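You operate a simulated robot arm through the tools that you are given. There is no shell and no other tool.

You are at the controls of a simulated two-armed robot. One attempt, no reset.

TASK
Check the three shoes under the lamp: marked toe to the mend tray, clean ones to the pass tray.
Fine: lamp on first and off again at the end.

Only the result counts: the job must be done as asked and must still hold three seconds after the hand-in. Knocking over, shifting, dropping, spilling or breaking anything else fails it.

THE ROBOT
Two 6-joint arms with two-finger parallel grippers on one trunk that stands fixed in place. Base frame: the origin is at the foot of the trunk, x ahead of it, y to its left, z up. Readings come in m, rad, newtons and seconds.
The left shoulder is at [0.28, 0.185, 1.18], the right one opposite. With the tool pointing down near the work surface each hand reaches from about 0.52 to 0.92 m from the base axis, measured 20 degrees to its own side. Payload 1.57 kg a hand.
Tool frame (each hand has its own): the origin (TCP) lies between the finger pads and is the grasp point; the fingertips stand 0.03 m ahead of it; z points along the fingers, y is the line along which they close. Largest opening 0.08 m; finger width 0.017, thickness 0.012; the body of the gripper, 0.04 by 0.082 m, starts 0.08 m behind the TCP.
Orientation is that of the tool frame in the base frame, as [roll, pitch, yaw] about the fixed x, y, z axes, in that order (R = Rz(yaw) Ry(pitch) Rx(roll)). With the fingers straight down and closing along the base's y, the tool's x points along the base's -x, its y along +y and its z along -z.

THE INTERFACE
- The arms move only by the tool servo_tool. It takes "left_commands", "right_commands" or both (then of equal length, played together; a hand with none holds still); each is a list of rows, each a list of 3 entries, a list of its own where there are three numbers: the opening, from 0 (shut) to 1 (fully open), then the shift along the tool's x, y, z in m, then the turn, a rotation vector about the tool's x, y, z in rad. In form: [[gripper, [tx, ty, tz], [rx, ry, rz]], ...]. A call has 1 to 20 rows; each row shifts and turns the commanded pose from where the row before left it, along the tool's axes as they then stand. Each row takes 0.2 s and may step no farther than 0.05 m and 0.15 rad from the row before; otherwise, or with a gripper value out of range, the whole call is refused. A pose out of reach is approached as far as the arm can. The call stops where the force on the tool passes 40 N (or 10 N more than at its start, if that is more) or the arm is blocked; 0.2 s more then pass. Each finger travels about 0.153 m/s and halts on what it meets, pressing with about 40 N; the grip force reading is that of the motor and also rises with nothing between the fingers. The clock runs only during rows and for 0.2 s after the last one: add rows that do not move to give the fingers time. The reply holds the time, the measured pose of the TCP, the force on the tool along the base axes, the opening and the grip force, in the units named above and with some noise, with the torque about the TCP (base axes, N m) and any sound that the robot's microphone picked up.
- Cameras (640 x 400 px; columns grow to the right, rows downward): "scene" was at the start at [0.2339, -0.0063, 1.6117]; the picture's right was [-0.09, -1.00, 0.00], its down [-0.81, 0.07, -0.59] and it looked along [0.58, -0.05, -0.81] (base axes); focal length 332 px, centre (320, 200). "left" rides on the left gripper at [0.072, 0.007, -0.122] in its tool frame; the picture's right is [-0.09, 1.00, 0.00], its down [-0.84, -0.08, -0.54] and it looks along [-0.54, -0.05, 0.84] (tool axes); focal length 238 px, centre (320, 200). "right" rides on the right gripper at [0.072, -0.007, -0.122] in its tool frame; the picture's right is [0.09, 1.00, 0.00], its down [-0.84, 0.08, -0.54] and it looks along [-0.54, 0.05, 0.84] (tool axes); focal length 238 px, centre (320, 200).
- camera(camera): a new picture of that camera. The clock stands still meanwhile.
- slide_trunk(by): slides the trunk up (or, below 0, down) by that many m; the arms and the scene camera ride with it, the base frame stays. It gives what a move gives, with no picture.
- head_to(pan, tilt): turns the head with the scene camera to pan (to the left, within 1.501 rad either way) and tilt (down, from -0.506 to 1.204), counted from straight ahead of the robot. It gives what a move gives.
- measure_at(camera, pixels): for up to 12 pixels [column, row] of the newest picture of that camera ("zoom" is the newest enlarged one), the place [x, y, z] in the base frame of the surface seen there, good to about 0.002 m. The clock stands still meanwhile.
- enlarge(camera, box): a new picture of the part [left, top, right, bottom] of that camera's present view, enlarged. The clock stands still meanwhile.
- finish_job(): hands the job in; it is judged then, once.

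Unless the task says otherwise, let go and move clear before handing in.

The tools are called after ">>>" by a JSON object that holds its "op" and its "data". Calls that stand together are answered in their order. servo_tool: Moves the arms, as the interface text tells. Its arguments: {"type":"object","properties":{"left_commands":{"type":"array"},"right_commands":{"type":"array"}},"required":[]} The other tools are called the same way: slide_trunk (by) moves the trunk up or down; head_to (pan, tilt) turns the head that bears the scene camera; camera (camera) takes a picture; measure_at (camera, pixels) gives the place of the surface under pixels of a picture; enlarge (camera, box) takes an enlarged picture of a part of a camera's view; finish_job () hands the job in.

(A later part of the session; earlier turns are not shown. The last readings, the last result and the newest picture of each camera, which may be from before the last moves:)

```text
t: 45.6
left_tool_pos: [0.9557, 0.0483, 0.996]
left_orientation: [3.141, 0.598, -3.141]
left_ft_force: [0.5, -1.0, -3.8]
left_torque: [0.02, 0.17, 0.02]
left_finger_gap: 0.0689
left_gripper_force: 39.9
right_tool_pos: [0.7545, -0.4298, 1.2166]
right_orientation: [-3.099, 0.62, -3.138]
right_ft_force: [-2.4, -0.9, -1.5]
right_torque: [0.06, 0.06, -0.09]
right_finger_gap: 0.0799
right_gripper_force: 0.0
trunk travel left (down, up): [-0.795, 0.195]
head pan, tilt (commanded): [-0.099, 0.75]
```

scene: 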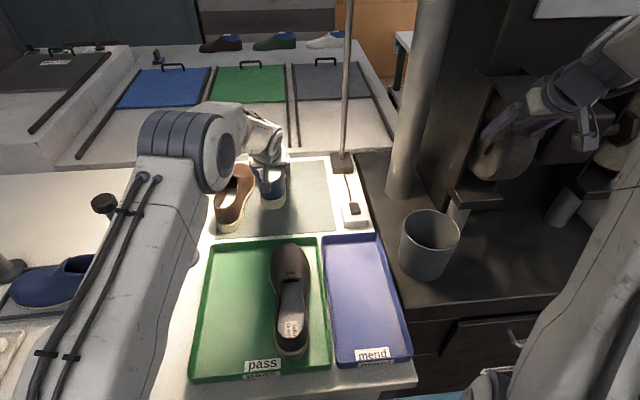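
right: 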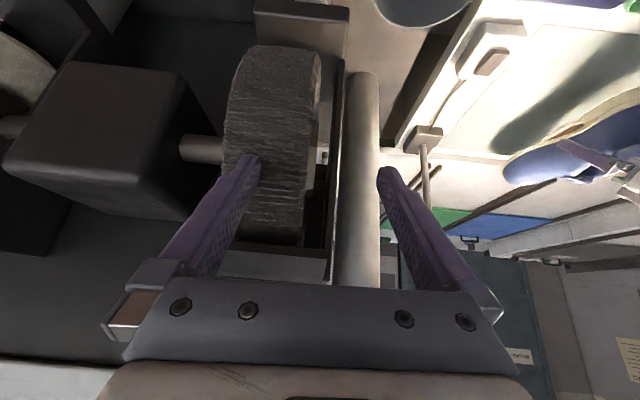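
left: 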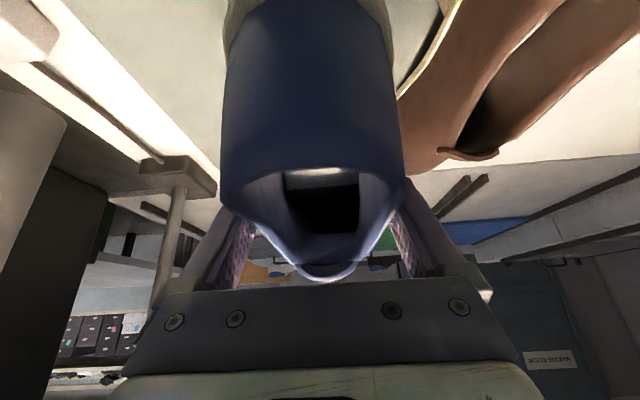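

The small force persists, so the right finger is probably lightly touching the brush wheel. I'll back off toward the robot and inward, then re-read.

>>> {"op": "servo_tool", "data": {"right_commands": [[1, [0.0165, 0, -0.0113], [0, 0, 0]], [1, [0.0165, 0.01, -0.0113], [0, 0, 0]], [1, [0, 0.02, 0], [0, 0, 0]], [1, [0, 0, 0], [0, 0, 0]]]}}

>>> {"op": "camera", "data": {"camera": "right"}}

>>> {"op": "enlarge", "data": {"camera": "scene", "box": [440, 40, 640, 240]}}

```text
t: 46.6
left_tool_pos: [0.9552, 0.0482, 0.9956]
left_orientation: [-3.141, 0.598, -3.14]
left_ft_force: [-0.1, 0.5, -4.3]
left_torque: [-0.01, 0.19, -0.02]
left_finger_gap: 0.0689
left_gripper_force: 40.0
right_tool_pos: [0.7145, -0.3984, 1.2154]
right_orientation: [-3.099, 0.619, -3.138]
right_ft_force: [-0.1, 0.2, 0.4]
right_torque: [-0.03, 0.04, -0.02]
right_finger_gap: 0.0801
right_gripper_force: 0.1
trunk travel left (down, up): [-0.795, 0.195]
head pan, tilt (commanded): [-0.099, 0.75]
```

```text
taken
```

right: 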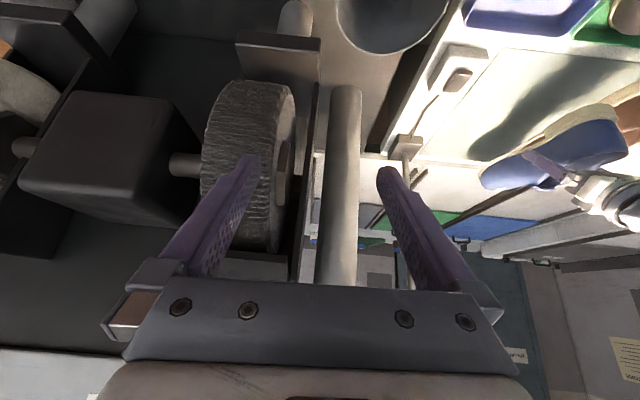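

```text
2.00 times, centred on (540, 140) of scene
```

zoom: 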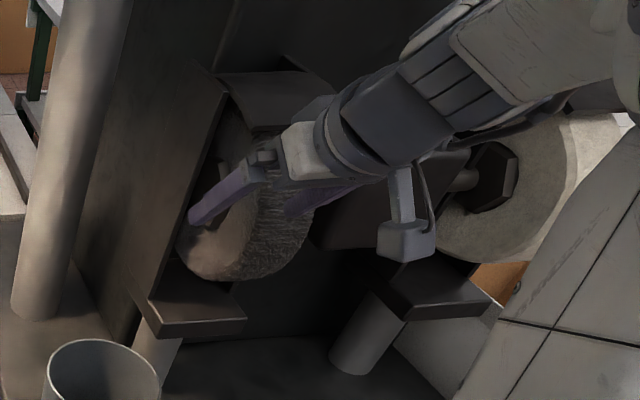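

The right hand is free of contact now (forces ≈0) and clear. I'll raise the blue shoe 40 mm more and carry it diagonally back and right toward the mend tray, over clear space.

>>> {"op": "servo_tool", "data": {"left_commands": [[0, [-0.0075, 0, -0.011], [0, 0, 0]], [0, [-0.0075, 0, -0.011], [0, 0, 0]], [0, [-0.0075, 0, -0.011], [0, 0, 0]], [0, [0.01766, -0.0218, -0.01208], [0, 0, 0]], [0, [0.01766, -0.0218, -0.01208], [0, 0, 0]], [0, [0.01766, -0.0218, -0.01208], [0, 0, 0]], [0, [0.01766, -0.0218, -0.01208], [0, 0, 0]], [0, [0.01766, -0.0218, -0.01208], [0, 0, 0]], [0, [0.02063, -0.0205, -0.01412], [0, 0, 0]], [0, [0.02063, -0.0205, -0.01412], [0, 0, 0]], [0, [0.02063, -0.0205, -0.01412], [0, 0, 0]], [0, [0.02063, -0.0205, -0.01412], [0, 0, 0]], [0, [0, 0, 0], [0, 0, 0]]]}}

>>> {"op": "camera", "data": {"camera": "scene"}}

>>> {"op": "camera", "data": {"camera": "right"}}

```text
t: 49.4
left_tool_pos: [0.7496, -0.1427, 1.0363]
left_orientation: [3.14, 0.596, -3.14]
left_ft_force: [-1.1, -0.7, -5.3]
left_torque: [-0.01, 0.2, 0.0]
left_finger_gap: 0.0691
left_gripper_force: 39.8
right_tool_pos: [0.7149, -0.3988, 1.217]
right_orientation: [-3.099, 0.619, -3.14]
right_ft_force: [-0.6, 1.0, 0.0]
right_torque: [-0.02, -0.01, 0.0]
right_finger_gap: 0.0801
right_gripper_force: 0.1
trunk travel left (down, up): [-0.795, 0.195]
head pan, tilt (commanded): [-0.099, 0.75]
```

```text
taken
```

scene: 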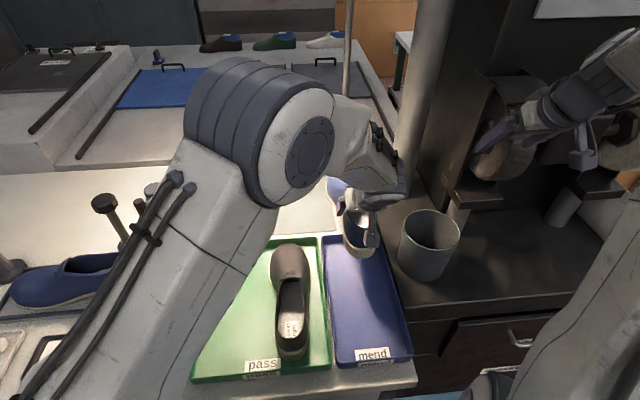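

```text
taken
```

right: 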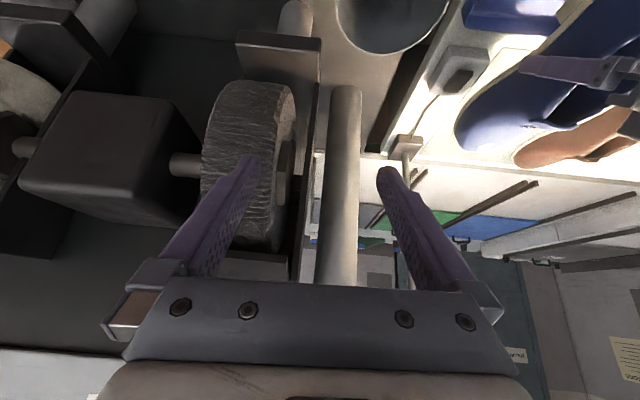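

The blue shoe is above the far end of the mend tray, aligned at y≈−0.142. I'll pull it straight back to x≈0.606.

>>> {"op": "servo_tool", "data": {"left_commands": [[0, [0.02393, 0, -0.01637], [0, 0, 0]], [0, [0.02393, 0, -0.01637], [0, 0, 0]], [0, [0.02393, 0, -0.01637], [0, 0, 0]], [0, [0.02393, 0, -0.01637], [0, 0, 0]], [0, [0.02316, 0, -0.01585], [0, 0, 0]], [0, [0, 0, 0], [0, 0, 0]]]}}

>>> {"op": "camera", "data": {"camera": "scene"}}

>>> {"op": "camera", "data": {"camera": "right"}}

>>> {"op": "enlarge", "data": {"camera": "scene", "box": [180, 220, 430, 390]}}

```text
t: 50.8
left_tool_pos: [0.6032, -0.1424, 1.0365]
left_orientation: [-3.141, 0.599, -3.141]
left_ft_force: [-1.2, 0.8, -4.4]
left_torque: [-0.02, 0.2, 0.02]
left_finger_gap: 0.0688
left_gripper_force: 40.3
right_tool_pos: [0.7145, -0.4001, 1.2157]
right_orientation: [-3.1, 0.619, -3.138]
right_ft_force: [0.0, 0.8, -0.2]
right_torque: [-0.01, 0.0, 0.03]
right_finger_gap: 0.0801
right_gripper_force: 0.0
trunk travel left (down, up): [-0.795, 0.195]
head pan, tilt (commanded): [-0.099, 0.75]
```

```text
taken
```

scene: 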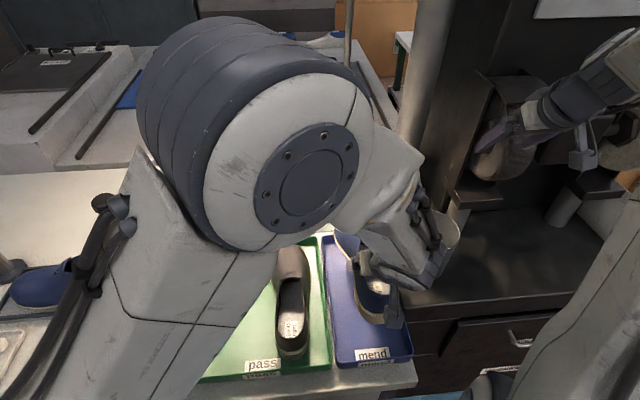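

```text
taken
```

right: 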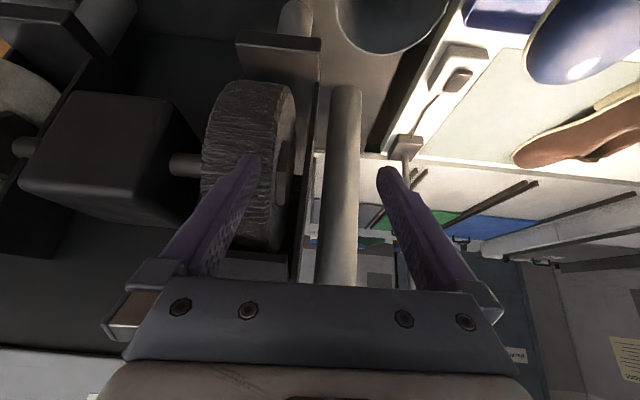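

```text
2.35 times, centred on (305, 305) of scene
```

zoom: 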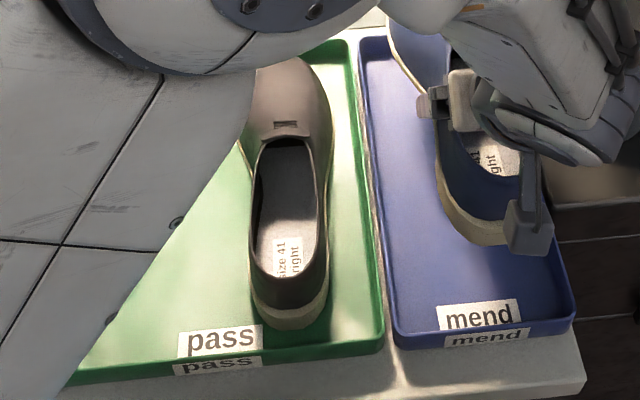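

The right wrist camera sees the blue toe (scuff at (583,67)). I'll measure toe and heel against the mend tray.

>>> {"op": "measure_at", "data": {"camera": "right", "pixels": [[550, 78], [570, 80], [530, 60], [545, 20], [600, 70], [535, 40]]}}

>>> {"op": "measure_at", "data": {"camera": "zoom", "pixels": [[470, 235], [490, 240], [440, 195], [437, 140], [390, 40], [400, 70]]}}

```text
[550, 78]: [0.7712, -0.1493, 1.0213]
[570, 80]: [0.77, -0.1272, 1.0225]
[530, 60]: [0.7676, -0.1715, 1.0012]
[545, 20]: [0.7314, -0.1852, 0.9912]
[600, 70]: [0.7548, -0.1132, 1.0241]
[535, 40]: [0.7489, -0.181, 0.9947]
```

```text
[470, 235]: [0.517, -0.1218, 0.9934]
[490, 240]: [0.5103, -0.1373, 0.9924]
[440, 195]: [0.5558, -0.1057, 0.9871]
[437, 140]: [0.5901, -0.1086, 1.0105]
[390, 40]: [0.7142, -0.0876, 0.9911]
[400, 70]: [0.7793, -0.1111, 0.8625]
```

The blue shoe spans x 0.510–0.78, y −0.188–−0.087, inside the mend tray with a slight offset. I'll shift 3 mm right and lower about 108 mm.

>>> {"op": "servo_tool", "data": {"left_commands": [[0, [0.00762, -0.003, 0.01114], [0, 0, 0]], [0, [0.00762, 0, 0.01114], [0, 0, 0]], [0, [0.00762, 0, 0.01114], [0, 0, 0]], [0, [0.00762, 0, 0.01114], [0, 0, 0]], [0, [0.00762, 0, 0.01114], [0, 0, 0]], [0, [0.00762, 0, 0.01114], [0, 0, 0]], [0, [0.00762, 0, 0.01114], [0, 0, 0]], [0, [0.00762, 0, 0.01114], [0, 0, 0]], [0, [0, 0, 0], [0, 0, 0]]]}}

>>> {"op": "camera", "data": {"camera": "right"}}

>>> {"op": "enlarge", "data": {"camera": "scene", "box": [180, 220, 430, 390]}}

```text
t: 52.8
left_tool_pos: [0.604, -0.146, 0.9295]
left_orientation: [3.141, 0.598, 3.139]
left_ft_force: [-0.2, 0.2, -3.9]
left_torque: [0.01, 0.21, -0.01]
left_finger_gap: 0.0691
left_gripper_force: 40.2
right_tool_pos: [0.7138, -0.3991, 1.2152]
right_orientation: [-3.101, 0.619, -3.138]
right_ft_force: [0.4, 0.3, 0.5]
right_torque: [0.0, 0.0, -0.01]
right_finger_gap: 0.08
right_gripper_force: 0.1
trunk travel left (down, up): [-0.795, 0.195]
head pan, tilt (commanded): [-0.099, 0.75]
```

```text
taken
```

right: 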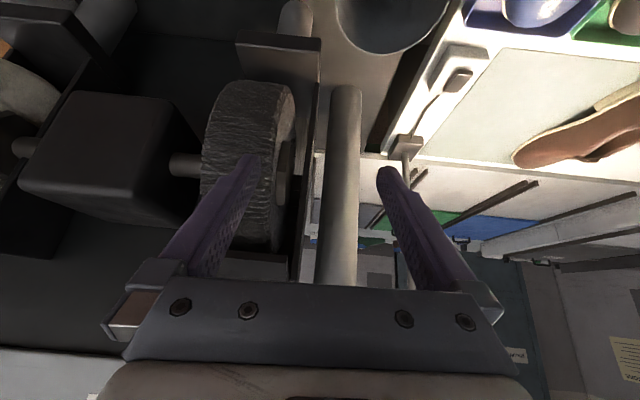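

```text
2.35 times, centred on (305, 305) of scene
```

zoom: 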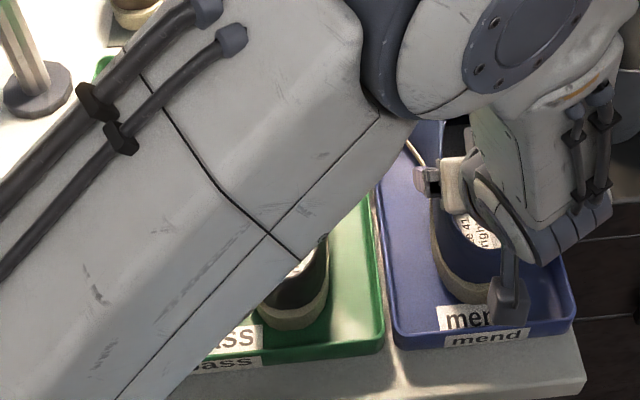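

>>> {"op": "servo_tool", "data": {"left_commands": [[0, [0.0017, 0, 0.00248], [0, 0, 0]], [0, [0.0017, 0, 0.00248], [0, 0, 0]], [0, [0.00113, 0, 0.00165], [0, 0, 0]], [0, [0.0006, 0, 0.0008], [0, 0, 0]], [0, [0, 0, 0], [0, 0, 0]]]}}

```text
t: 54.0
left_tool_pos: [0.6054, -0.1452, 0.9202]
left_orientation: [-3.142, 0.596, 3.141]
left_ft_force: [0.1, -0.6, -3.7]
left_torque: [-0.01, 0.21, 0.0]
left_finger_gap: 0.069
left_gripper_force: 40.2
right_tool_pos: [0.7156, -0.3996, 1.2163]
right_orientation: [-3.1, 0.619, -3.137]
right_ft_force: [-0.8, 0.3, 0.0]
right_torque: [0.03, -0.01, 0.02]
right_finger_gap: 0.0796
right_gripper_force: 0.0
trunk travel left (down, up): [-0.795, 0.195]
head pan, tilt (commanded): [-0.099, 0.75]
```

The load is still fully carried (−3.7 N) at z≈0.920. I'll lower 3 mm more to touch down.

>>> {"op": "servo_tool", "data": {"left_commands": [[0, [0.0008, 0, 0.0012], [0, 0, 0]], [0, [0.0008, 0, 0.0012], [0, 0, 0]], [0, [0, 0, 0], [0, 0, 0]]]}}

```text
t: 54.8
left_tool_pos: [0.6041, -0.146, 0.9173]
left_orientation: [-3.142, 0.598, 3.141]
left_ft_force: [-0.4, 0.7, -0.2]
left_torque: [0.06, -0.36, 0.08]
left_finger_gap: 0.0687
left_gripper_force: 40.1
right_tool_pos: [0.7154, -0.3993, 1.2158]
right_orientation: [-3.099, 0.619, -3.137]
right_ft_force: [-0.2, 0.1, -0.9]
right_torque: [-0.02, 0.0, 0.01]
right_finger_gap: 0.0801
right_gripper_force: 0.1
trunk travel left (down, up): [-0.795, 0.195]
head pan, tilt (commanded): [-0.099, 0.75]
```

The vertical load is now ≈0: the shoe rests on the mend tray floor. I'll open the fingers and lift straight up.

>>> {"op": "servo_tool", "data": {"left_commands": [[0.9, [0, 0, 0], [0, 0, 0]], [0.95, [0, 0, 0], [0, 0, 0]], [1, [0, 0, 0], [0, 0, 0]], [1, [0, 0, 0], [0, 0, 0]], [1, [-0.0056, 0, -0.00825], [0, 0, 0]], [1, [-0.0113, 0, -0.0165], [0, 0, 0]], [1, [-0.01694, 0, -0.02476], [0, 0, 0]], [1, [-0.01694, 0, -0.02476], [0, 0, 0]], [1, [-0.01694, 0, -0.02476], [0, 0, 0]], [1, [-0.01694, 0, -0.02476], [0, 0, 0]], [1, [0, 0, 0], [0, 0, 0]]]}}

>>> {"op": "camera", "data": {"camera": "scene"}}

>>> {"op": "camera", "data": {"camera": "right"}}

```text
t: 57.2
left_tool_pos: [0.6047, -0.1444, 1.0689]
left_orientation: [3.142, 0.599, -3.141]
left_ft_force: [0.7, 0.6, -0.2]
left_torque: [0.02, 0.0, 0.02]
left_finger_gap: 0.0801
left_gripper_force: 0.1
right_tool_pos: [0.7152, -0.3978, 1.2157]
right_orientation: [-3.1, 0.619, -3.139]
right_ft_force: [-0.2, -0.2, 0.3]
right_torque: [0.0, -0.01, 0.01]
right_finger_gap: 0.0799
right_gripper_force: 0.0
trunk travel left (down, up): [-0.795, 0.195]
head pan, tilt (commanded): [-0.099, 0.75]
```

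```text
taken
```

scene: 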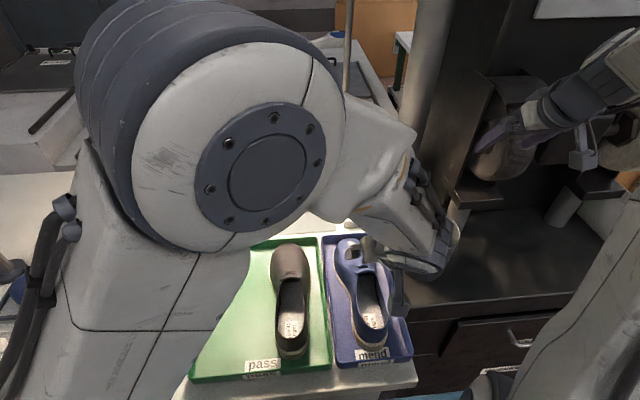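

```text
taken
```

right: 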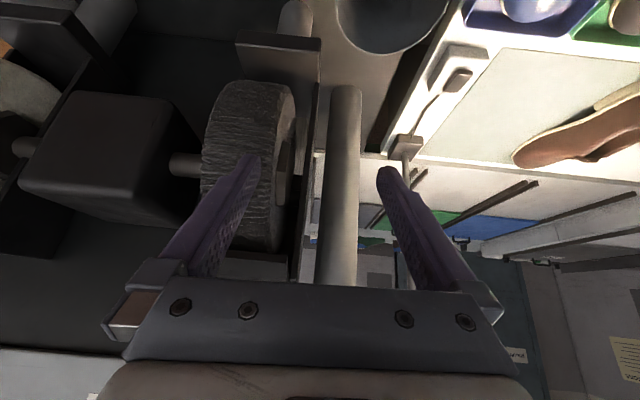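

The blue shoe is in the mend tray at (362,300) with its marked toe visible. For the brown shoe I must keep the left arm clear of the post, so I'll measure where its elbow and forearm lie now.

>>> {"op": "measure_at", "data": {"camera": "scene", "pixels": [[270, 170], [150, 100], [180, 240], [345, 170], [390, 200], [430, 265], [370, 130], [110, 200]]}}

>>> {"op": "camera", "data": {"camera": "left"}}

```text
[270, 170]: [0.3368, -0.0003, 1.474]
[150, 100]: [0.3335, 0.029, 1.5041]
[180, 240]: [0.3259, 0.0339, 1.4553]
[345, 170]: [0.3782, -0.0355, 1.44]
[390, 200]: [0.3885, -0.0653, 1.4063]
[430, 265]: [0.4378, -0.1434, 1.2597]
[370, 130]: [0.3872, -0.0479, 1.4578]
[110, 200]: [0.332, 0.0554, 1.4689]
```

```text
taken
```

left: 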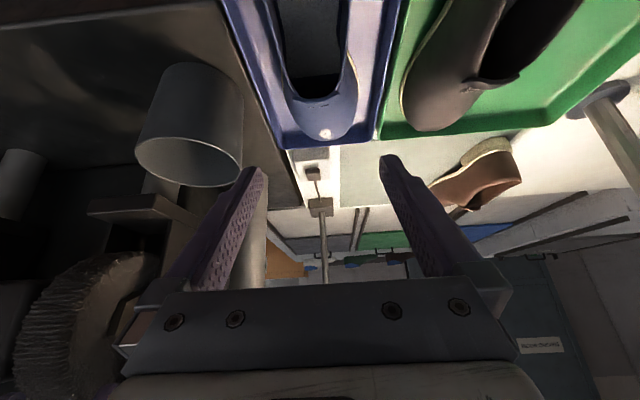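

The elbow rides at z≈1.45 in this pose with little sideways offset. I'll raise the left hand and move it to the centre (0.69,0.06,1.12), then re-measure the station before approaching the brown shoe.

>>> {"op": "servo_tool", "data": {"left_commands": [[1, [-0.0141, 0, -0.0206], [0, 0, 0]], [1, [-0.0141, 0, -0.0206], [0, 0, 0]], [1, [-0.011, 0.0333, 0.0075], [0, 0, 0]], [1, [-0.011, 0.0333, 0.0075], [0, 0, 0]], [1, [-0.011, 0.0333, 0.0075], [0, 0, 0]], [1, [-0.011, 0.0333, 0.0075], [0, 0, 0]], [1, [-0.011, 0.0333, 0.0075], [0, 0, 0]], [1, [-0.011, 0.0333, 0.0075], [0, 0, 0]], [1, [0, 0, 0], [0, 0, 0]]]}}

>>> {"op": "slide_trunk", "data": {"by": 0.06}}

>>> {"op": "camera", "data": {"camera": "scene"}}

>>> {"op": "camera", "data": {"camera": "left"}}

```text
t: 59.2
left_tool_pos: [0.6849, 0.0561, 1.1172]
left_orientation: [3.14, 0.597, -3.141]
left_ft_force: [-0.1, 0.1, 0.1]
left_torque: [-0.03, -0.03, -0.02]
left_finger_gap: 0.08
left_gripper_force: 0.0
right_tool_pos: [0.7151, -0.3996, 1.2157]
right_orientation: [-3.098, 0.619, -3.139]
right_ft_force: [-0.3, -0.8, -1.1]
right_torque: [-0.04, -0.04, 0.01]
right_finger_gap: 0.0801
right_gripper_force: 0.1
trunk travel left (down, up): [-0.795, 0.195]
head pan, tilt (commanded): [-0.099, 0.75]
```

```text
t: 60.2
left_tool_pos: [0.6849, 0.0558, 1.1768]
left_orientation: [3.141, 0.597, -3.141]
left_ft_force: [-0.3, 0.1, 0.2]
left_torque: [0.0, 0.03, -0.02]
left_finger_gap: 0.0798
left_gripper_force: 0.1
right_tool_pos: [0.7161, -0.399, 1.276]
right_orientation: [-3.1, 0.619, -3.136]
right_ft_force: [1.1, -0.3, 0.3]
right_torque: [0.03, -0.01, 0.02]
right_finger_gap: 0.08
right_gripper_force: 0.1
trunk travel left (down, up): [-0.855, 0.135]
head pan, tilt (commanded): [-0.099, 0.75]
```

```text
taken
```

scene: 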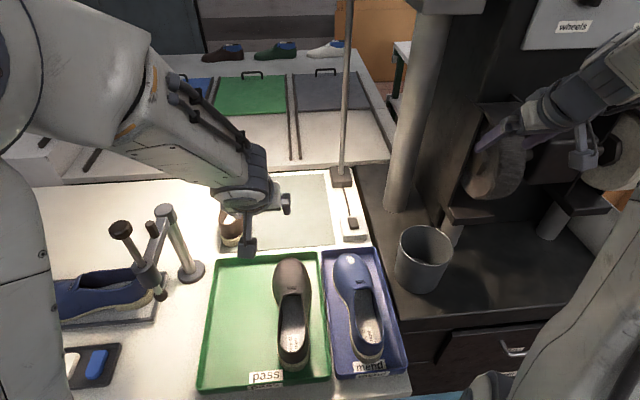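

```text
taken
```

left: 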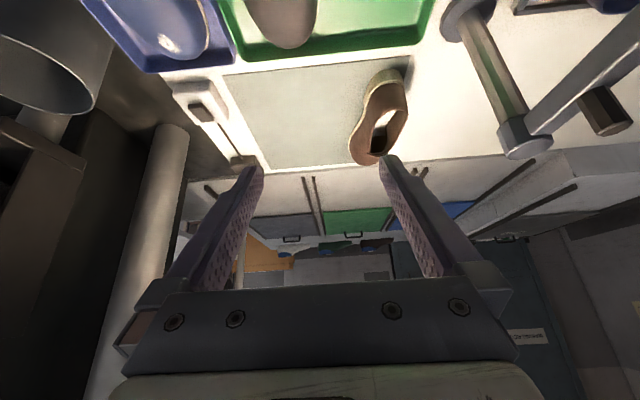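

>>> {"op": "measure_at", "data": {"camera": "scene", "pixels": [[120, 228], [125, 240], [166, 208], [160, 225], [148, 275], [155, 232], [175, 235], [185, 260], [70, 60], [150, 110], [215, 165], [20, 80]]}}

>>> {"op": "enlarge", "data": {"camera": "scene", "box": [80, 180, 240, 320]}}

```text
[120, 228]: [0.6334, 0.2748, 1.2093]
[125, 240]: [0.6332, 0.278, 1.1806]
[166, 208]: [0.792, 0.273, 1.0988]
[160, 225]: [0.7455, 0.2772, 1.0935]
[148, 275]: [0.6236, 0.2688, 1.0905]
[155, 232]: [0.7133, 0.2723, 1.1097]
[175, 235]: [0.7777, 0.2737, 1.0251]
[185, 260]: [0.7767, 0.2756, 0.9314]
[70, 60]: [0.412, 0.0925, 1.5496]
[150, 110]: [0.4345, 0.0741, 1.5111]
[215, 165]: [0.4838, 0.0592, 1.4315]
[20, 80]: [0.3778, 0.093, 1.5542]
```

```text
2.86 times, centred on (160, 250) of scene
```

zoom: 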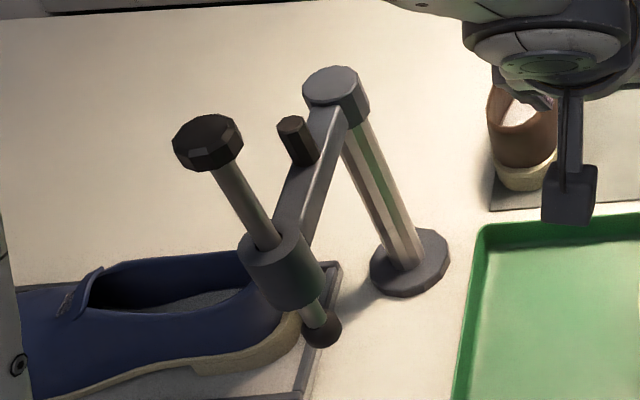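

Plunger knob top is at (0.633,0.275,1.21) and post top at z≈1.10; the forearm should stay at y<0.24. I'll move to the pre-grasp point behind/above the brown shoe.

>>> {"op": "servo_tool", "data": {"left_commands": [[1, [-0.01107, 0.017, 0.02834], [0, 0, 0]], [1, [-0.01107, 0.017, 0.02834], [0, 0, 0]], [1, [-0.01107, 0.017, 0.02834], [0, 0, 0]], [1, [-0.01107, 0.017, 0.02834], [0, 0, 0]], [1, [-0.01107, 0.017, 0.02834], [0, 0, 0]], [1, [-0.01107, 0.017, 0.02834], [0, 0, 0]], [1, [-0.01107, 0.017, 0.02834], [0, 0, 0]], [1, [0, 0, 0], [0, 0, 0]]]}}

>>> {"op": "camera", "data": {"camera": "scene"}}

>>> {"op": "camera", "data": {"camera": "left"}}

```text
t: 62.0
left_tool_pos: [0.8615, 0.1754, 1.056]
left_orientation: [-3.14, 0.601, -3.141]
left_ft_force: [0.1, -0.1, -0.6]
left_torque: [-0.01, 0.01, -0.02]
left_finger_gap: 0.0802
left_gripper_force: 0.0
right_tool_pos: [0.7149, -0.3978, 1.2753]
right_orientation: [-3.1, 0.619, -3.138]
right_ft_force: [0.2, -0.2, -0.8]
right_torque: [-0.03, 0.0, -0.01]
right_finger_gap: 0.0801
right_gripper_force: 0.0
trunk travel left (down, up): [-0.855, 0.135]
head pan, tilt (commanded): [-0.099, 0.75]
```

```text
taken
```

scene: 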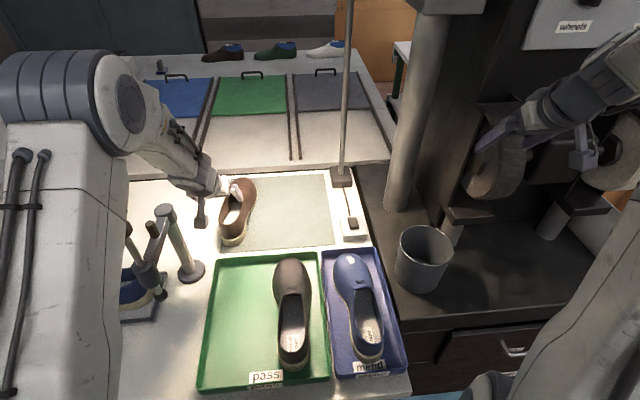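

```text
taken
```

left: 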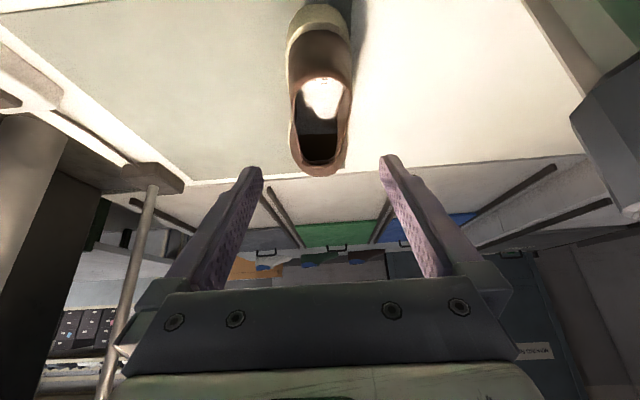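

The brown shoe is centred between the fingers in the left camera. I'll check the left forearm's clearance to the post and plunger.

>>> {"op": "measure_at", "data": {"camera": "scene", "pixels": [[150, 150], [165, 175], [180, 185], [130, 135], [90, 150], [115, 130], [40, 200], [110, 220], [205, 215], [185, 160]]}}

>>> {"op": "enlarge", "data": {"camera": "scene", "box": [60, 100, 260, 300]}}

```text
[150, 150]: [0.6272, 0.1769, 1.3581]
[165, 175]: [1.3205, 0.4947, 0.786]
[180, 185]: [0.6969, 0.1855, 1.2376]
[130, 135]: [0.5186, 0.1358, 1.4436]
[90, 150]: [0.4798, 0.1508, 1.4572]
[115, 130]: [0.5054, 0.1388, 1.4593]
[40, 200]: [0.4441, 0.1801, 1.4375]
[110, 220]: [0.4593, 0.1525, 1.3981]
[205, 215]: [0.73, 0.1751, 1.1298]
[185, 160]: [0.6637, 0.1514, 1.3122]
```

```text
2.00 times, centred on (160, 200) of scene
```

zoom: 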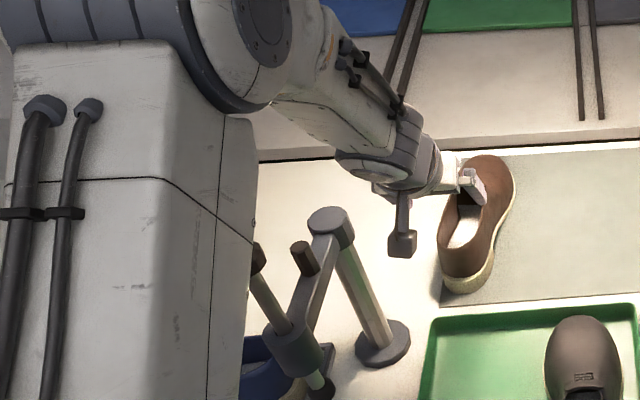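

Forearm lies at y≈0.18, z≥1.24 over the station region, clear of the knob. I'll descend along the finger axis toward the brown shoe.

>>> {"op": "servo_tool", "data": {"left_commands": [[1, [0, -0.0005, 0.0239], [0, 0, 0]], [1, [0, -0.0005, 0.0239], [0, 0, 0]], [1, [0, 0, 0.0239], [0, 0, 0]], [1, [0, 0, 0.0239], [0, 0, 0]], [1, [0, 0, 0], [0, 0, 0]]]}}

>>> {"op": "camera", "data": {"camera": "left"}}

>>> {"op": "enlarge", "data": {"camera": "scene", "box": [60, 100, 300, 300]}}

```text
t: 63.2
left_tool_pos: [0.9138, 0.1739, 0.9764]
left_orientation: [3.14, 0.598, -3.141]
left_ft_force: [0.1, 0.1, 0.1]
left_torque: [-0.01, -0.03, 0.01]
left_finger_gap: 0.0798
left_gripper_force: 0.1
right_tool_pos: [0.7149, -0.3989, 1.2753]
right_orientation: [-3.1, 0.619, -3.138]
right_ft_force: [-0.4, -0.1, -0.4]
right_torque: [0.03, 0.0, 0.03]
right_finger_gap: 0.0802
right_gripper_force: 0.1
trunk travel left (down, up): [-0.855, 0.135]
head pan, tilt (commanded): [-0.099, 0.75]
```

```text
taken
```

left: 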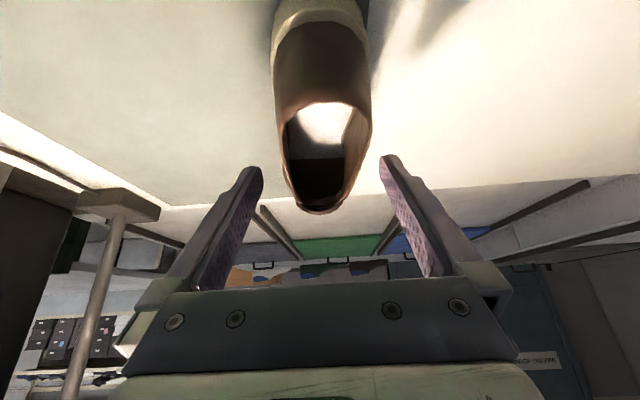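

```text
2.00 times, centred on (180, 200) of scene
```

zoom: 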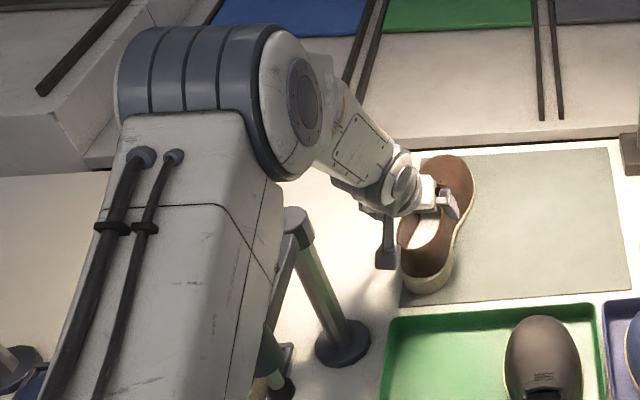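

>>> {"op": "servo_tool", "data": {"left_commands": [[1, [0, 0, 0.0235], [0, 0, 0]], [1, [0, 0, 0.0235], [0, 0, 0]], [1, [-0.0015, 0, 0.0245], [0, 0, 0]], [1, [0, 0, 0], [0, 0, 0]]]}}

>>> {"op": "camera", "data": {"camera": "left"}}

>>> {"op": "enlarge", "data": {"camera": "scene", "box": [60, 100, 300, 300]}}

```text
t: 64.2
left_tool_pos: [0.9549, 0.1734, 0.9188]
left_orientation: [3.142, 0.597, -3.141]
left_ft_force: [0.2, -0.6, -0.1]
left_torque: [0.0, -0.02, 0.01]
left_finger_gap: 0.0799
left_gripper_force: 0.0
right_tool_pos: [0.7154, -0.3977, 1.2767]
right_orientation: [-3.099, 0.621, -3.138]
right_ft_force: [0.2, -0.3, 0.5]
right_torque: [0.03, 0.0, 0.02]
right_finger_gap: 0.0801
right_gripper_force: 0.2
trunk travel left (down, up): [-0.855, 0.135]
head pan, tilt (commanded): [-0.099, 0.75]
```

```text
taken
```

left: 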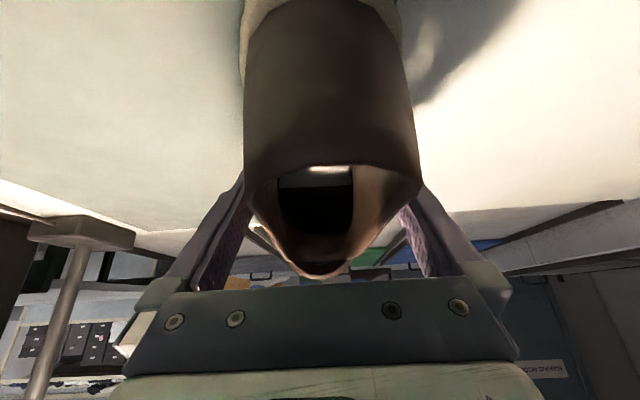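

```text
2.00 times, centred on (180, 200) of scene
```

zoom: 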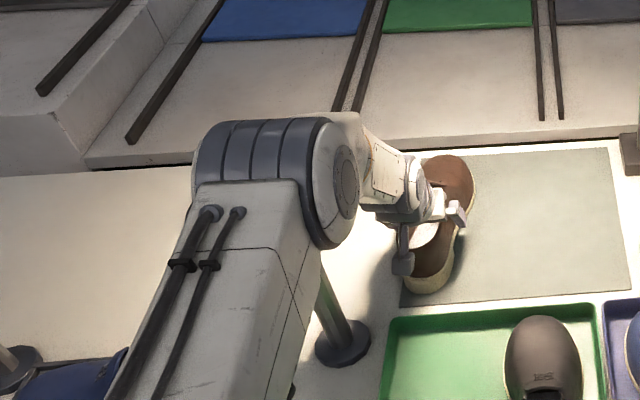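

Reached (0.955,0.173,0.919) without contact and the shoe sits between the fingers. Closing the left gripper.

>>> {"op": "servo_tool", "data": {"left_commands": [[0.85, [0, 0, 0], [0, 0, 0]], [0.7, [0, 0, 0], [0, 0, 0]], [0.4, [0, 0, 0], [0, 0, 0]], [0, [0, 0, 0], [0, 0, 0]], [0, [0, 0, 0], [0, 0, 0]], [0, [0, 0, 0], [0, 0, 0]]]}}

>>> {"op": "camera", "data": {"camera": "left"}}

```text
t: 65.6
left_tool_pos: [0.956, 0.1741, 0.92]
left_orientation: [3.14, 0.602, -3.14]
left_ft_force: [2.7, 0.6, 10.6]
left_torque: [0.07, -0.11, -0.52]
left_finger_gap: 0.0623
left_gripper_force: 40.2
right_tool_pos: [0.715, -0.3982, 1.2769]
right_orientation: [-3.101, 0.62, -3.138]
right_ft_force: [0.6, 0.4, -0.2]
right_torque: [0.0, -0.01, -0.02]
right_finger_gap: 0.0801
right_gripper_force: 0.1
trunk travel left (down, up): [-0.855, 0.135]
head pan, tilt (commanded): [-0.099, 0.75]
```

```text
taken
```

left: 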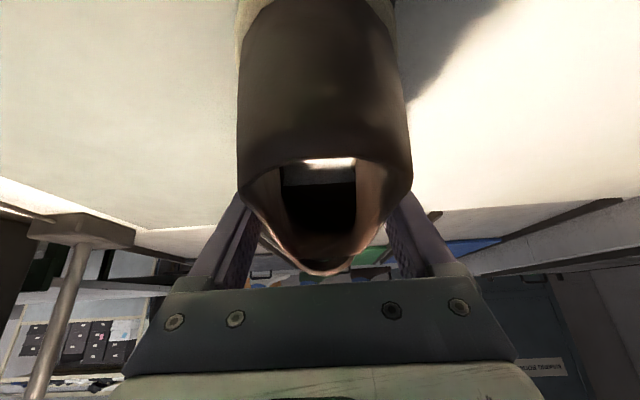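

The brown shoe is gripped with gap 0.062 and 40 N, with some upward reaction (10.6 N), so the tips likely sit on the sole ledge. I'll try a very small slow lift and check.

>>> {"op": "servo_tool", "data": {"left_commands": [[0, [-0.0014, 0, -0.00205], [0, 0, 0]], [0, [-0.0014, 0, -0.00205], [0, 0, 0]], [0, [-0.0014, 0, -0.00205], [0, 0, 0]], [0, [-0.0014, 0, -0.00205], [0, 0, 0]], [0, [0, 0, 0], [0, 0, 0]]]}}

>>> {"op": "camera", "data": {"camera": "left"}}

>>> {"op": "enlarge", "data": {"camera": "scene", "box": [180, 150, 300, 260]}}

```text
t: 66.8
left_tool_pos: [0.955, 0.1752, 0.9298]
left_orientation: [3.141, 0.595, -3.142]
left_ft_force: [-0.3, 0.9, -4.1]
left_torque: [-0.01, 0.21, 0.01]
left_finger_gap: 0.0623
left_gripper_force: 40.5
right_tool_pos: [0.7155, -0.3986, 1.2758]
right_orientation: [-3.099, 0.62, -3.137]
right_ft_force: [0.0, 0.5, -0.2]
right_torque: [0.01, 0.01, -0.02]
right_finger_gap: 0.08
right_gripper_force: 0.1
trunk travel left (down, up): [-0.855, 0.135]
head pan, tilt (commanded): [-0.099, 0.75]
```

```text
taken
```

left: 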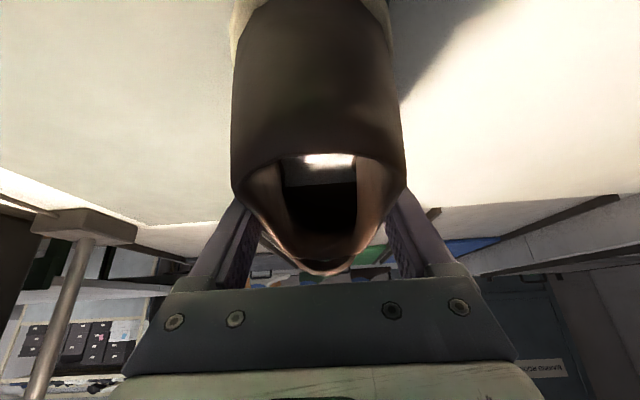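

```text
3.64 times, centred on (240, 205) of scene
```

zoom: 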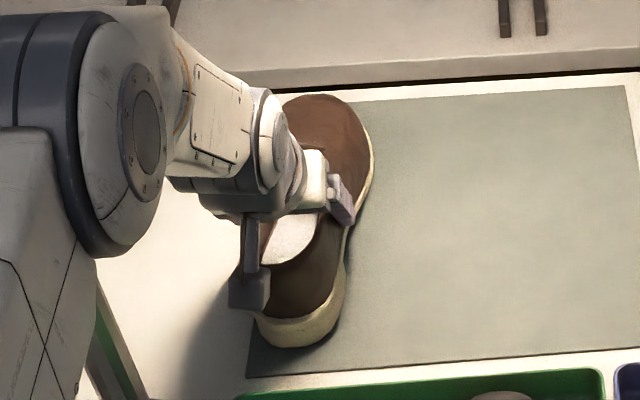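

It lifts with the full weight (−4.1 N) and stays steady in the grip. I'll lift 50 mm more and compare.

>>> {"op": "servo_tool", "data": {"left_commands": [[0, [-0.0028, 0, -0.0041], [0, 0, 0]], [0, [-0.0028, 0, -0.0041], [0, 0, 0]], [0, [-0.0056, 0, -0.00825], [0, 0, 0]], [0, [-0.0056, 0, -0.00825], [0, 0, 0]], [0, [-0.0056, 0, -0.00825], [0, 0, 0]], [0, [-0.0056, 0, -0.00825], [0, 0, 0]], [0, [0, 0, 0], [0, 0, 0]]]}}

>>> {"op": "camera", "data": {"camera": "left"}}

>>> {"op": "enlarge", "data": {"camera": "scene", "box": [180, 150, 300, 260]}}

>>> {"op": "camera", "data": {"camera": "right"}}

```text
t: 68.4
left_tool_pos: [0.9554, 0.1745, 0.9796]
left_orientation: [-3.141, 0.597, 3.141]
left_ft_force: [0.0, 0.8, -4.2]
left_torque: [0.01, 0.2, -0.03]
left_finger_gap: 0.0621
left_gripper_force: 40.0
right_tool_pos: [0.715, -0.3998, 1.2763]
right_orientation: [-3.098, 0.618, -3.138]
right_ft_force: [0.5, -0.3, -0.4]
right_torque: [-0.01, 0.01, 0.02]
right_finger_gap: 0.08
right_gripper_force: 0.0
trunk travel left (down, up): [-0.855, 0.135]
head pan, tilt (commanded): [-0.099, 0.75]
```

```text
taken
```

left: 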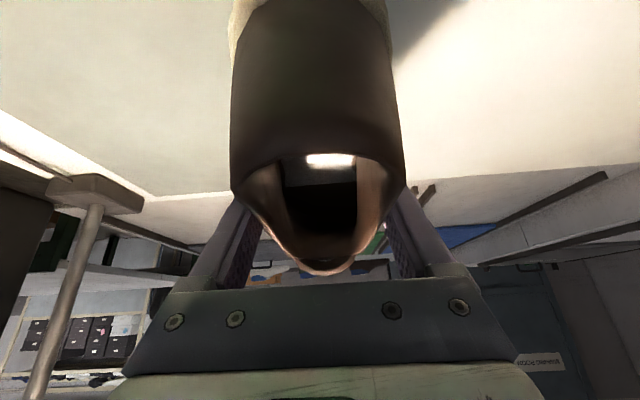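

```text
3.64 times, centred on (240, 205) of scene
```

zoom: 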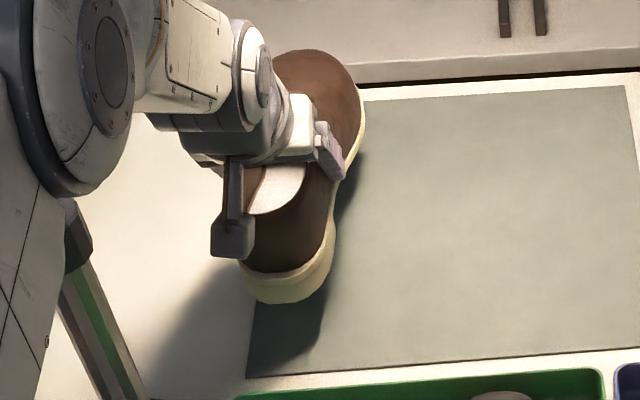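

```text
taken
```

right: 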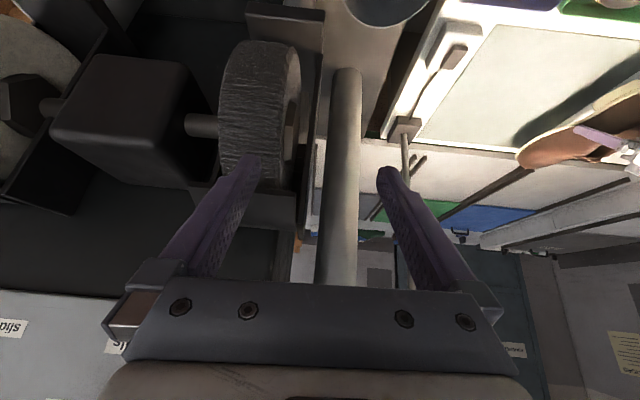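

The brown shoe is about 60 mm up and steady. I'll measure whether it is level (heel sole vs forward sole edge).

>>> {"op": "measure_at", "data": {"camera": "right", "pixels": [[525, 150], [535, 165], [560, 165], [620, 90], [590, 115], [540, 140]]}}

>>> {"op": "enlarge", "data": {"camera": "right", "box": [440, 40, 640, 200]}}

```text
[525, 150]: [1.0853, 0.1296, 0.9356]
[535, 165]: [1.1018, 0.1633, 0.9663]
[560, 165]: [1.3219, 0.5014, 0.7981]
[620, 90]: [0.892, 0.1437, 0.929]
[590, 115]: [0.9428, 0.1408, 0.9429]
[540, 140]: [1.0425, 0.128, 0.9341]
```

```text
2.50 times, centred on (540, 120) of right
```

zoom: 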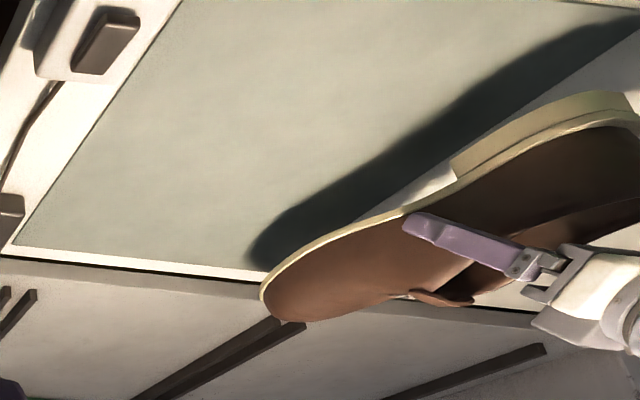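

The shoe is level (toe sole edge z≈0.935, heel ≈0.929). To give the left arm room when folding back over the pass tray, I'll raise the trunk 0.12 m with the shoe held.

>>> {"op": "slide_trunk", "data": {"by": 0.12}}

>>> {"op": "camera", "data": {"camera": "scene"}}

>>> {"op": "camera", "data": {"camera": "left"}}

```text
t: 69.9
left_tool_pos: [0.9556, 0.1739, 1.0987]
left_orientation: [3.139, 0.597, 3.141]
left_ft_force: [-0.7, 0.0, -3.4]
left_torque: [-0.02, 0.18, 0.02]
left_finger_gap: 0.0617
left_gripper_force: 40.1
right_tool_pos: [0.7157, -0.3985, 1.3966]
right_orientation: [-3.099, 0.62, -3.138]
right_ft_force: [-0.8, 0.3, -0.2]
right_torque: [0.01, -0.04, 0.0]
right_finger_gap: 0.0801
right_gripper_force: 0.0
trunk travel left (down, up): [-0.975, 0.015]
head pan, tilt (commanded): [-0.099, 0.75]
```

```text
taken
```

scene: 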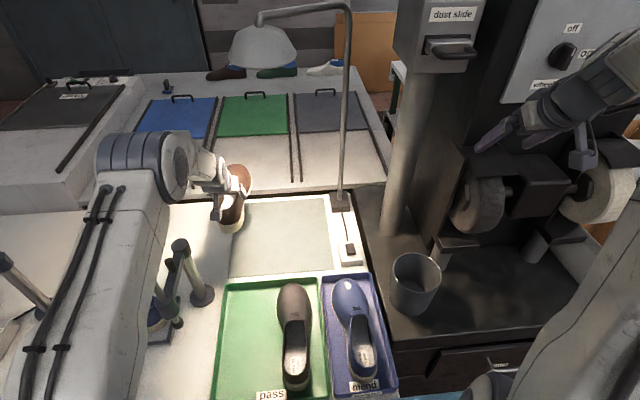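

```text
taken
```

left: 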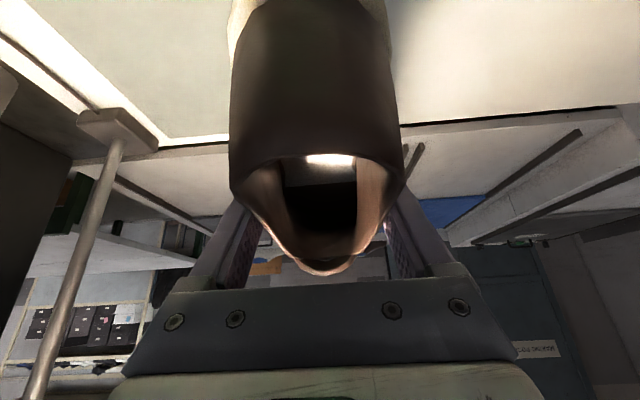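

The shoe stays put in the grip; trays and everything else look unchanged. I'll carry the brown shoe back and inward, over the left half of the pass tray.

>>> {"op": "servo_tool", "data": {"left_commands": [[0, [0.01766, -0.0074, -0.01208], [0, 0, 0]], [0, [0.01766, -0.0074, -0.01208], [0, 0, 0]], [0, [0.01766, -0.0074, -0.01208], [0, 0, 0]], [0, [0.01766, -0.0074, -0.01208], [0, 0, 0]], [0, [0.01766, -0.0074, -0.01208], [0, 0, 0]], [0, [0.02253, 0, -0.01541], [0, 0, 0]], [0, [0.02253, 0, -0.01541], [0, 0, 0]], [0, [0.02253, 0, -0.01541], [0, 0, 0]], [0, [0.02253, 0, -0.01541], [0, 0, 0]], [0, [0.02253, 0, -0.01541], [0, 0, 0]], [0, [0, 0, 0], [0, 0, 0]]]}}

>>> {"op": "camera", "data": {"camera": "scene"}}

>>> {"op": "camera", "data": {"camera": "left"}}

```text
t: 72.3
left_tool_pos: [0.7837, 0.1267, 1.0959]
left_orientation: [3.133, 0.596, -3.14]
left_ft_force: [-0.2, -0.1, -3.8]
left_torque: [-0.03, 0.21, 0.01]
left_finger_gap: 0.0618
left_gripper_force: 39.5
left hand out of reach, approached as far as the arm can: row 3, 4, 5, 7, 8, 9, 10
right_tool_pos: [0.714, -0.3997, 1.3959]
right_orientation: [-3.101, 0.619, -3.137]
right_ft_force: [1.4, -0.4, 0.8]
right_torque: [0.05, 0.05, -0.01]
right_finger_gap: 0.0802
right_gripper_force: 0.0
trunk travel left (down, up): [-0.975, 0.015]
head pan, tilt (commanded): [-0.099, 0.75]
```

```text
taken
```

scene: 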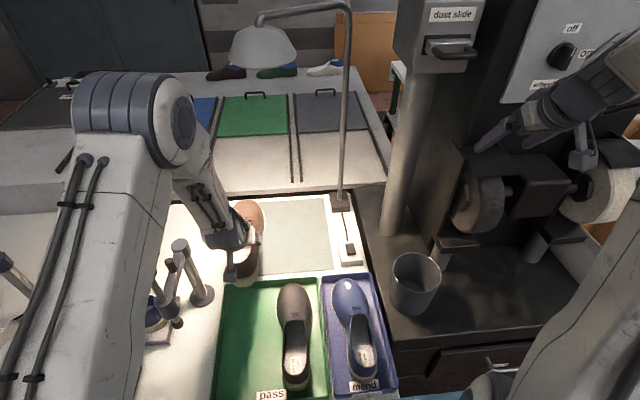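

```text
taken
```

left: 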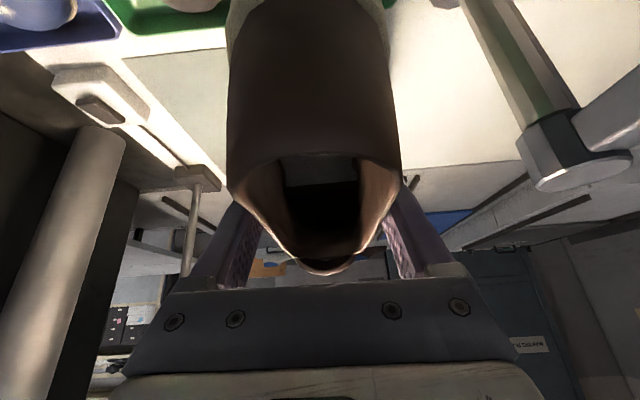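

The arm lagged near a wrist alignment point but is at (0.784,0.127,1.096) with the shoe steady. I'll continue back while descending gently, which keeps the arm from folding too tightly.

>>> {"op": "servo_tool", "data": {"left_commands": [[0, [0.0213, 0.0013, 0.0015], [0, 0, 0]], [0, [0.0213, 0.0013, 0.0015], [0, 0, 0]], [0, [0.0213, 0.0013, 0.0015], [0, 0, 0]], [0, [0.0213, 0.0013, 0.0015], [0, 0, 0]], [0, [0, 0, 0], [0, 0, 0]]]}}

>>> {"op": "camera", "data": {"camera": "scene"}}

```text
t: 73.5
left_tool_pos: [0.7642, 0.1307, 1.0691]
left_orientation: [3.099, 0.587, 3.12]
left_ft_force: [0.5, 0.5, -3.9]
left_torque: [-0.04, 0.2, -0.04]
left_finger_gap: 0.0619
left_gripper_force: 40.2
left hand out of reach, approached as far as the arm can: row 1, 2, 3, 4
right_tool_pos: [0.7154, -0.3998, 1.3954]
right_orientation: [-3.101, 0.62, -3.137]
right_ft_force: [-0.3, -0.2, 0.6]
right_torque: [-0.02, 0.01, -0.03]
right_finger_gap: 0.08
right_gripper_force: 0.0
trunk travel left (down, up): [-0.975, 0.015]
head pan, tilt (commanded): [-0.099, 0.75]
```

```text
taken
```

scene: 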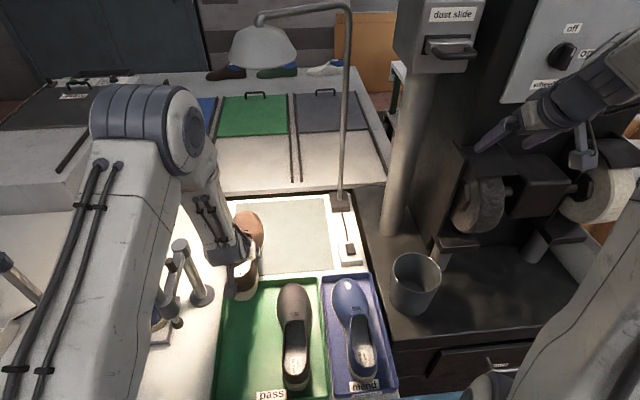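

It barely moved and tilted slightly: the wrist is at an alignment singularity directly in front of its shoulder. I'll sidestep by shifting inward (toward y≈0.03) at safe height over the black shoe, then fold back from there.

>>> {"op": "servo_tool", "data": {"left_commands": [[0, [-0.0105, -0.025, 0.0024], [0, 0, 0]], [0, [-0.0105, -0.025, 0.0024], [0, 0, 0]], [0, [-0.0105, -0.025, 0.0024], [0, 0, 0]], [0, [-0.0105, -0.025, 0.0024], [0, 0, 0]], [0, [0, 0, 0], [0, 0, 0]]]}}

>>> {"op": "camera", "data": {"camera": "scene"}}

```text
t: 74.7
left_tool_pos: [0.8038, 0.0285, 1.0844]
left_orientation: [3.14, 0.596, -3.141]
left_ft_force: [0.3, -0.1, -3.6]
left_torque: [-0.03, 0.2, -0.01]
left_finger_gap: 0.0617
left_gripper_force: 40.0
right_tool_pos: [0.715, -0.3978, 1.3953]
right_orientation: [-3.099, 0.62, -3.139]
right_ft_force: [0.2, -0.1, 0.1]
right_torque: [-0.01, 0.02, 0.02]
right_finger_gap: 0.0803
right_gripper_force: 0.2
trunk travel left (down, up): [-0.975, 0.015]
head pan, tilt (commanded): [-0.099, 0.75]
```

```text
taken
```

scene: 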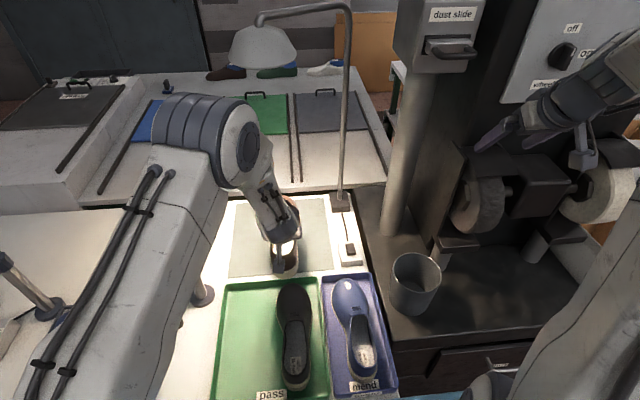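

Orientation recovered and the hand is at (0.804,0.029,1.084). Now I'll retract straight back along this line, well above the black shoe.

>>> {"op": "servo_tool", "data": {"left_commands": [[0, [0.02, 0, -0.0137], [0, 0, 0]], [0, [0.02, 0, -0.0137], [0, 0, 0]], [0, [0.02, 0, -0.0137], [0, 0, 0]], [0, [0.02, 0, -0.0137], [0, 0, 0]], [0, [0.02, 0, -0.0137], [0, 0, 0]], [0, [0.02, 0, -0.0137], [0, 0, 0]], [0, [0, 0, 0], [0, 0, 0]]]}}

>>> {"op": "camera", "data": {"camera": "scene"}}

```text
t: 76.3
left_tool_pos: [0.6806, 0.012, 1.1079]
left_orientation: [3.128, 0.594, 3.136]
left_ft_force: [0.3, 0.0, -3.6]
left_torque: [0.0, 0.21, -0.02]
left_finger_gap: 0.0617
left_gripper_force: 39.8
left hand out of reach, approached as far as the arm can: row 4, 5, 6
right_tool_pos: [0.7139, -0.399, 1.3962]
right_orientation: [-3.1, 0.62, -3.137]
right_ft_force: [-0.4, -0.2, 0.8]
right_torque: [-0.02, 0.04, 0.0]
right_finger_gap: 0.0801
right_gripper_force: 0.0
trunk travel left (down, up): [-0.975, 0.015]
head pan, tilt (commanded): [-0.099, 0.75]
```

```text
taken
```

scene: 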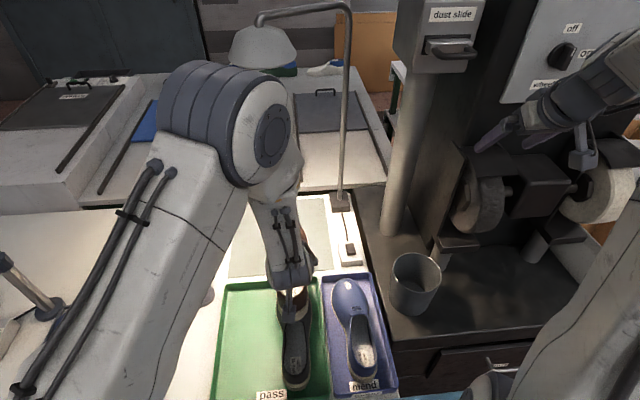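

Mostly there at (0.681,0.012,1.108), with some lag again. I'll continue with smaller steps back.

>>> {"op": "servo_tool", "data": {"left_commands": [[0, [0.0083, 0, -0.0056], [0, 0, 0]], [0, [0.0083, 0, -0.0056], [0, 0, 0]], [0, [0.0083, 0, -0.0056], [0, 0, 0]], [0, [0.0083, 0, -0.0056], [0, 0, 0]], [0, [0.0083, 0, -0.0056], [0, 0, 0]], [0, [0.0083, 0, -0.0056], [0, 0, 0]], [0, [0, 0, 0], [0, 0, 0]]]}}

```text
t: 77.9
left_tool_pos: [0.6427, -0.0075, 1.1294]
left_orientation: [3.133, 0.593, 3.138]
left_ft_force: [-1.1, 0.6, -3.8]
left_torque: [-0.01, 0.21, 0.0]
left_finger_gap: 0.0618
left_gripper_force: 40.2
left hand out of reach, approached as far as the arm can: row 1, 2, 3, 4, 5, 6
right_tool_pos: [0.715, -0.3991, 1.3966]
right_orientation: [-3.1, 0.619, -3.138]
right_ft_force: [-0.8, 0.0, 0.4]
right_torque: [-0.01, -0.04, -0.01]
right_finger_gap: 0.08
right_gripper_force: 0.0
trunk travel left (down, up): [-0.975, 0.015]
head pan, tilt (commanded): [-0.099, 0.75]
```

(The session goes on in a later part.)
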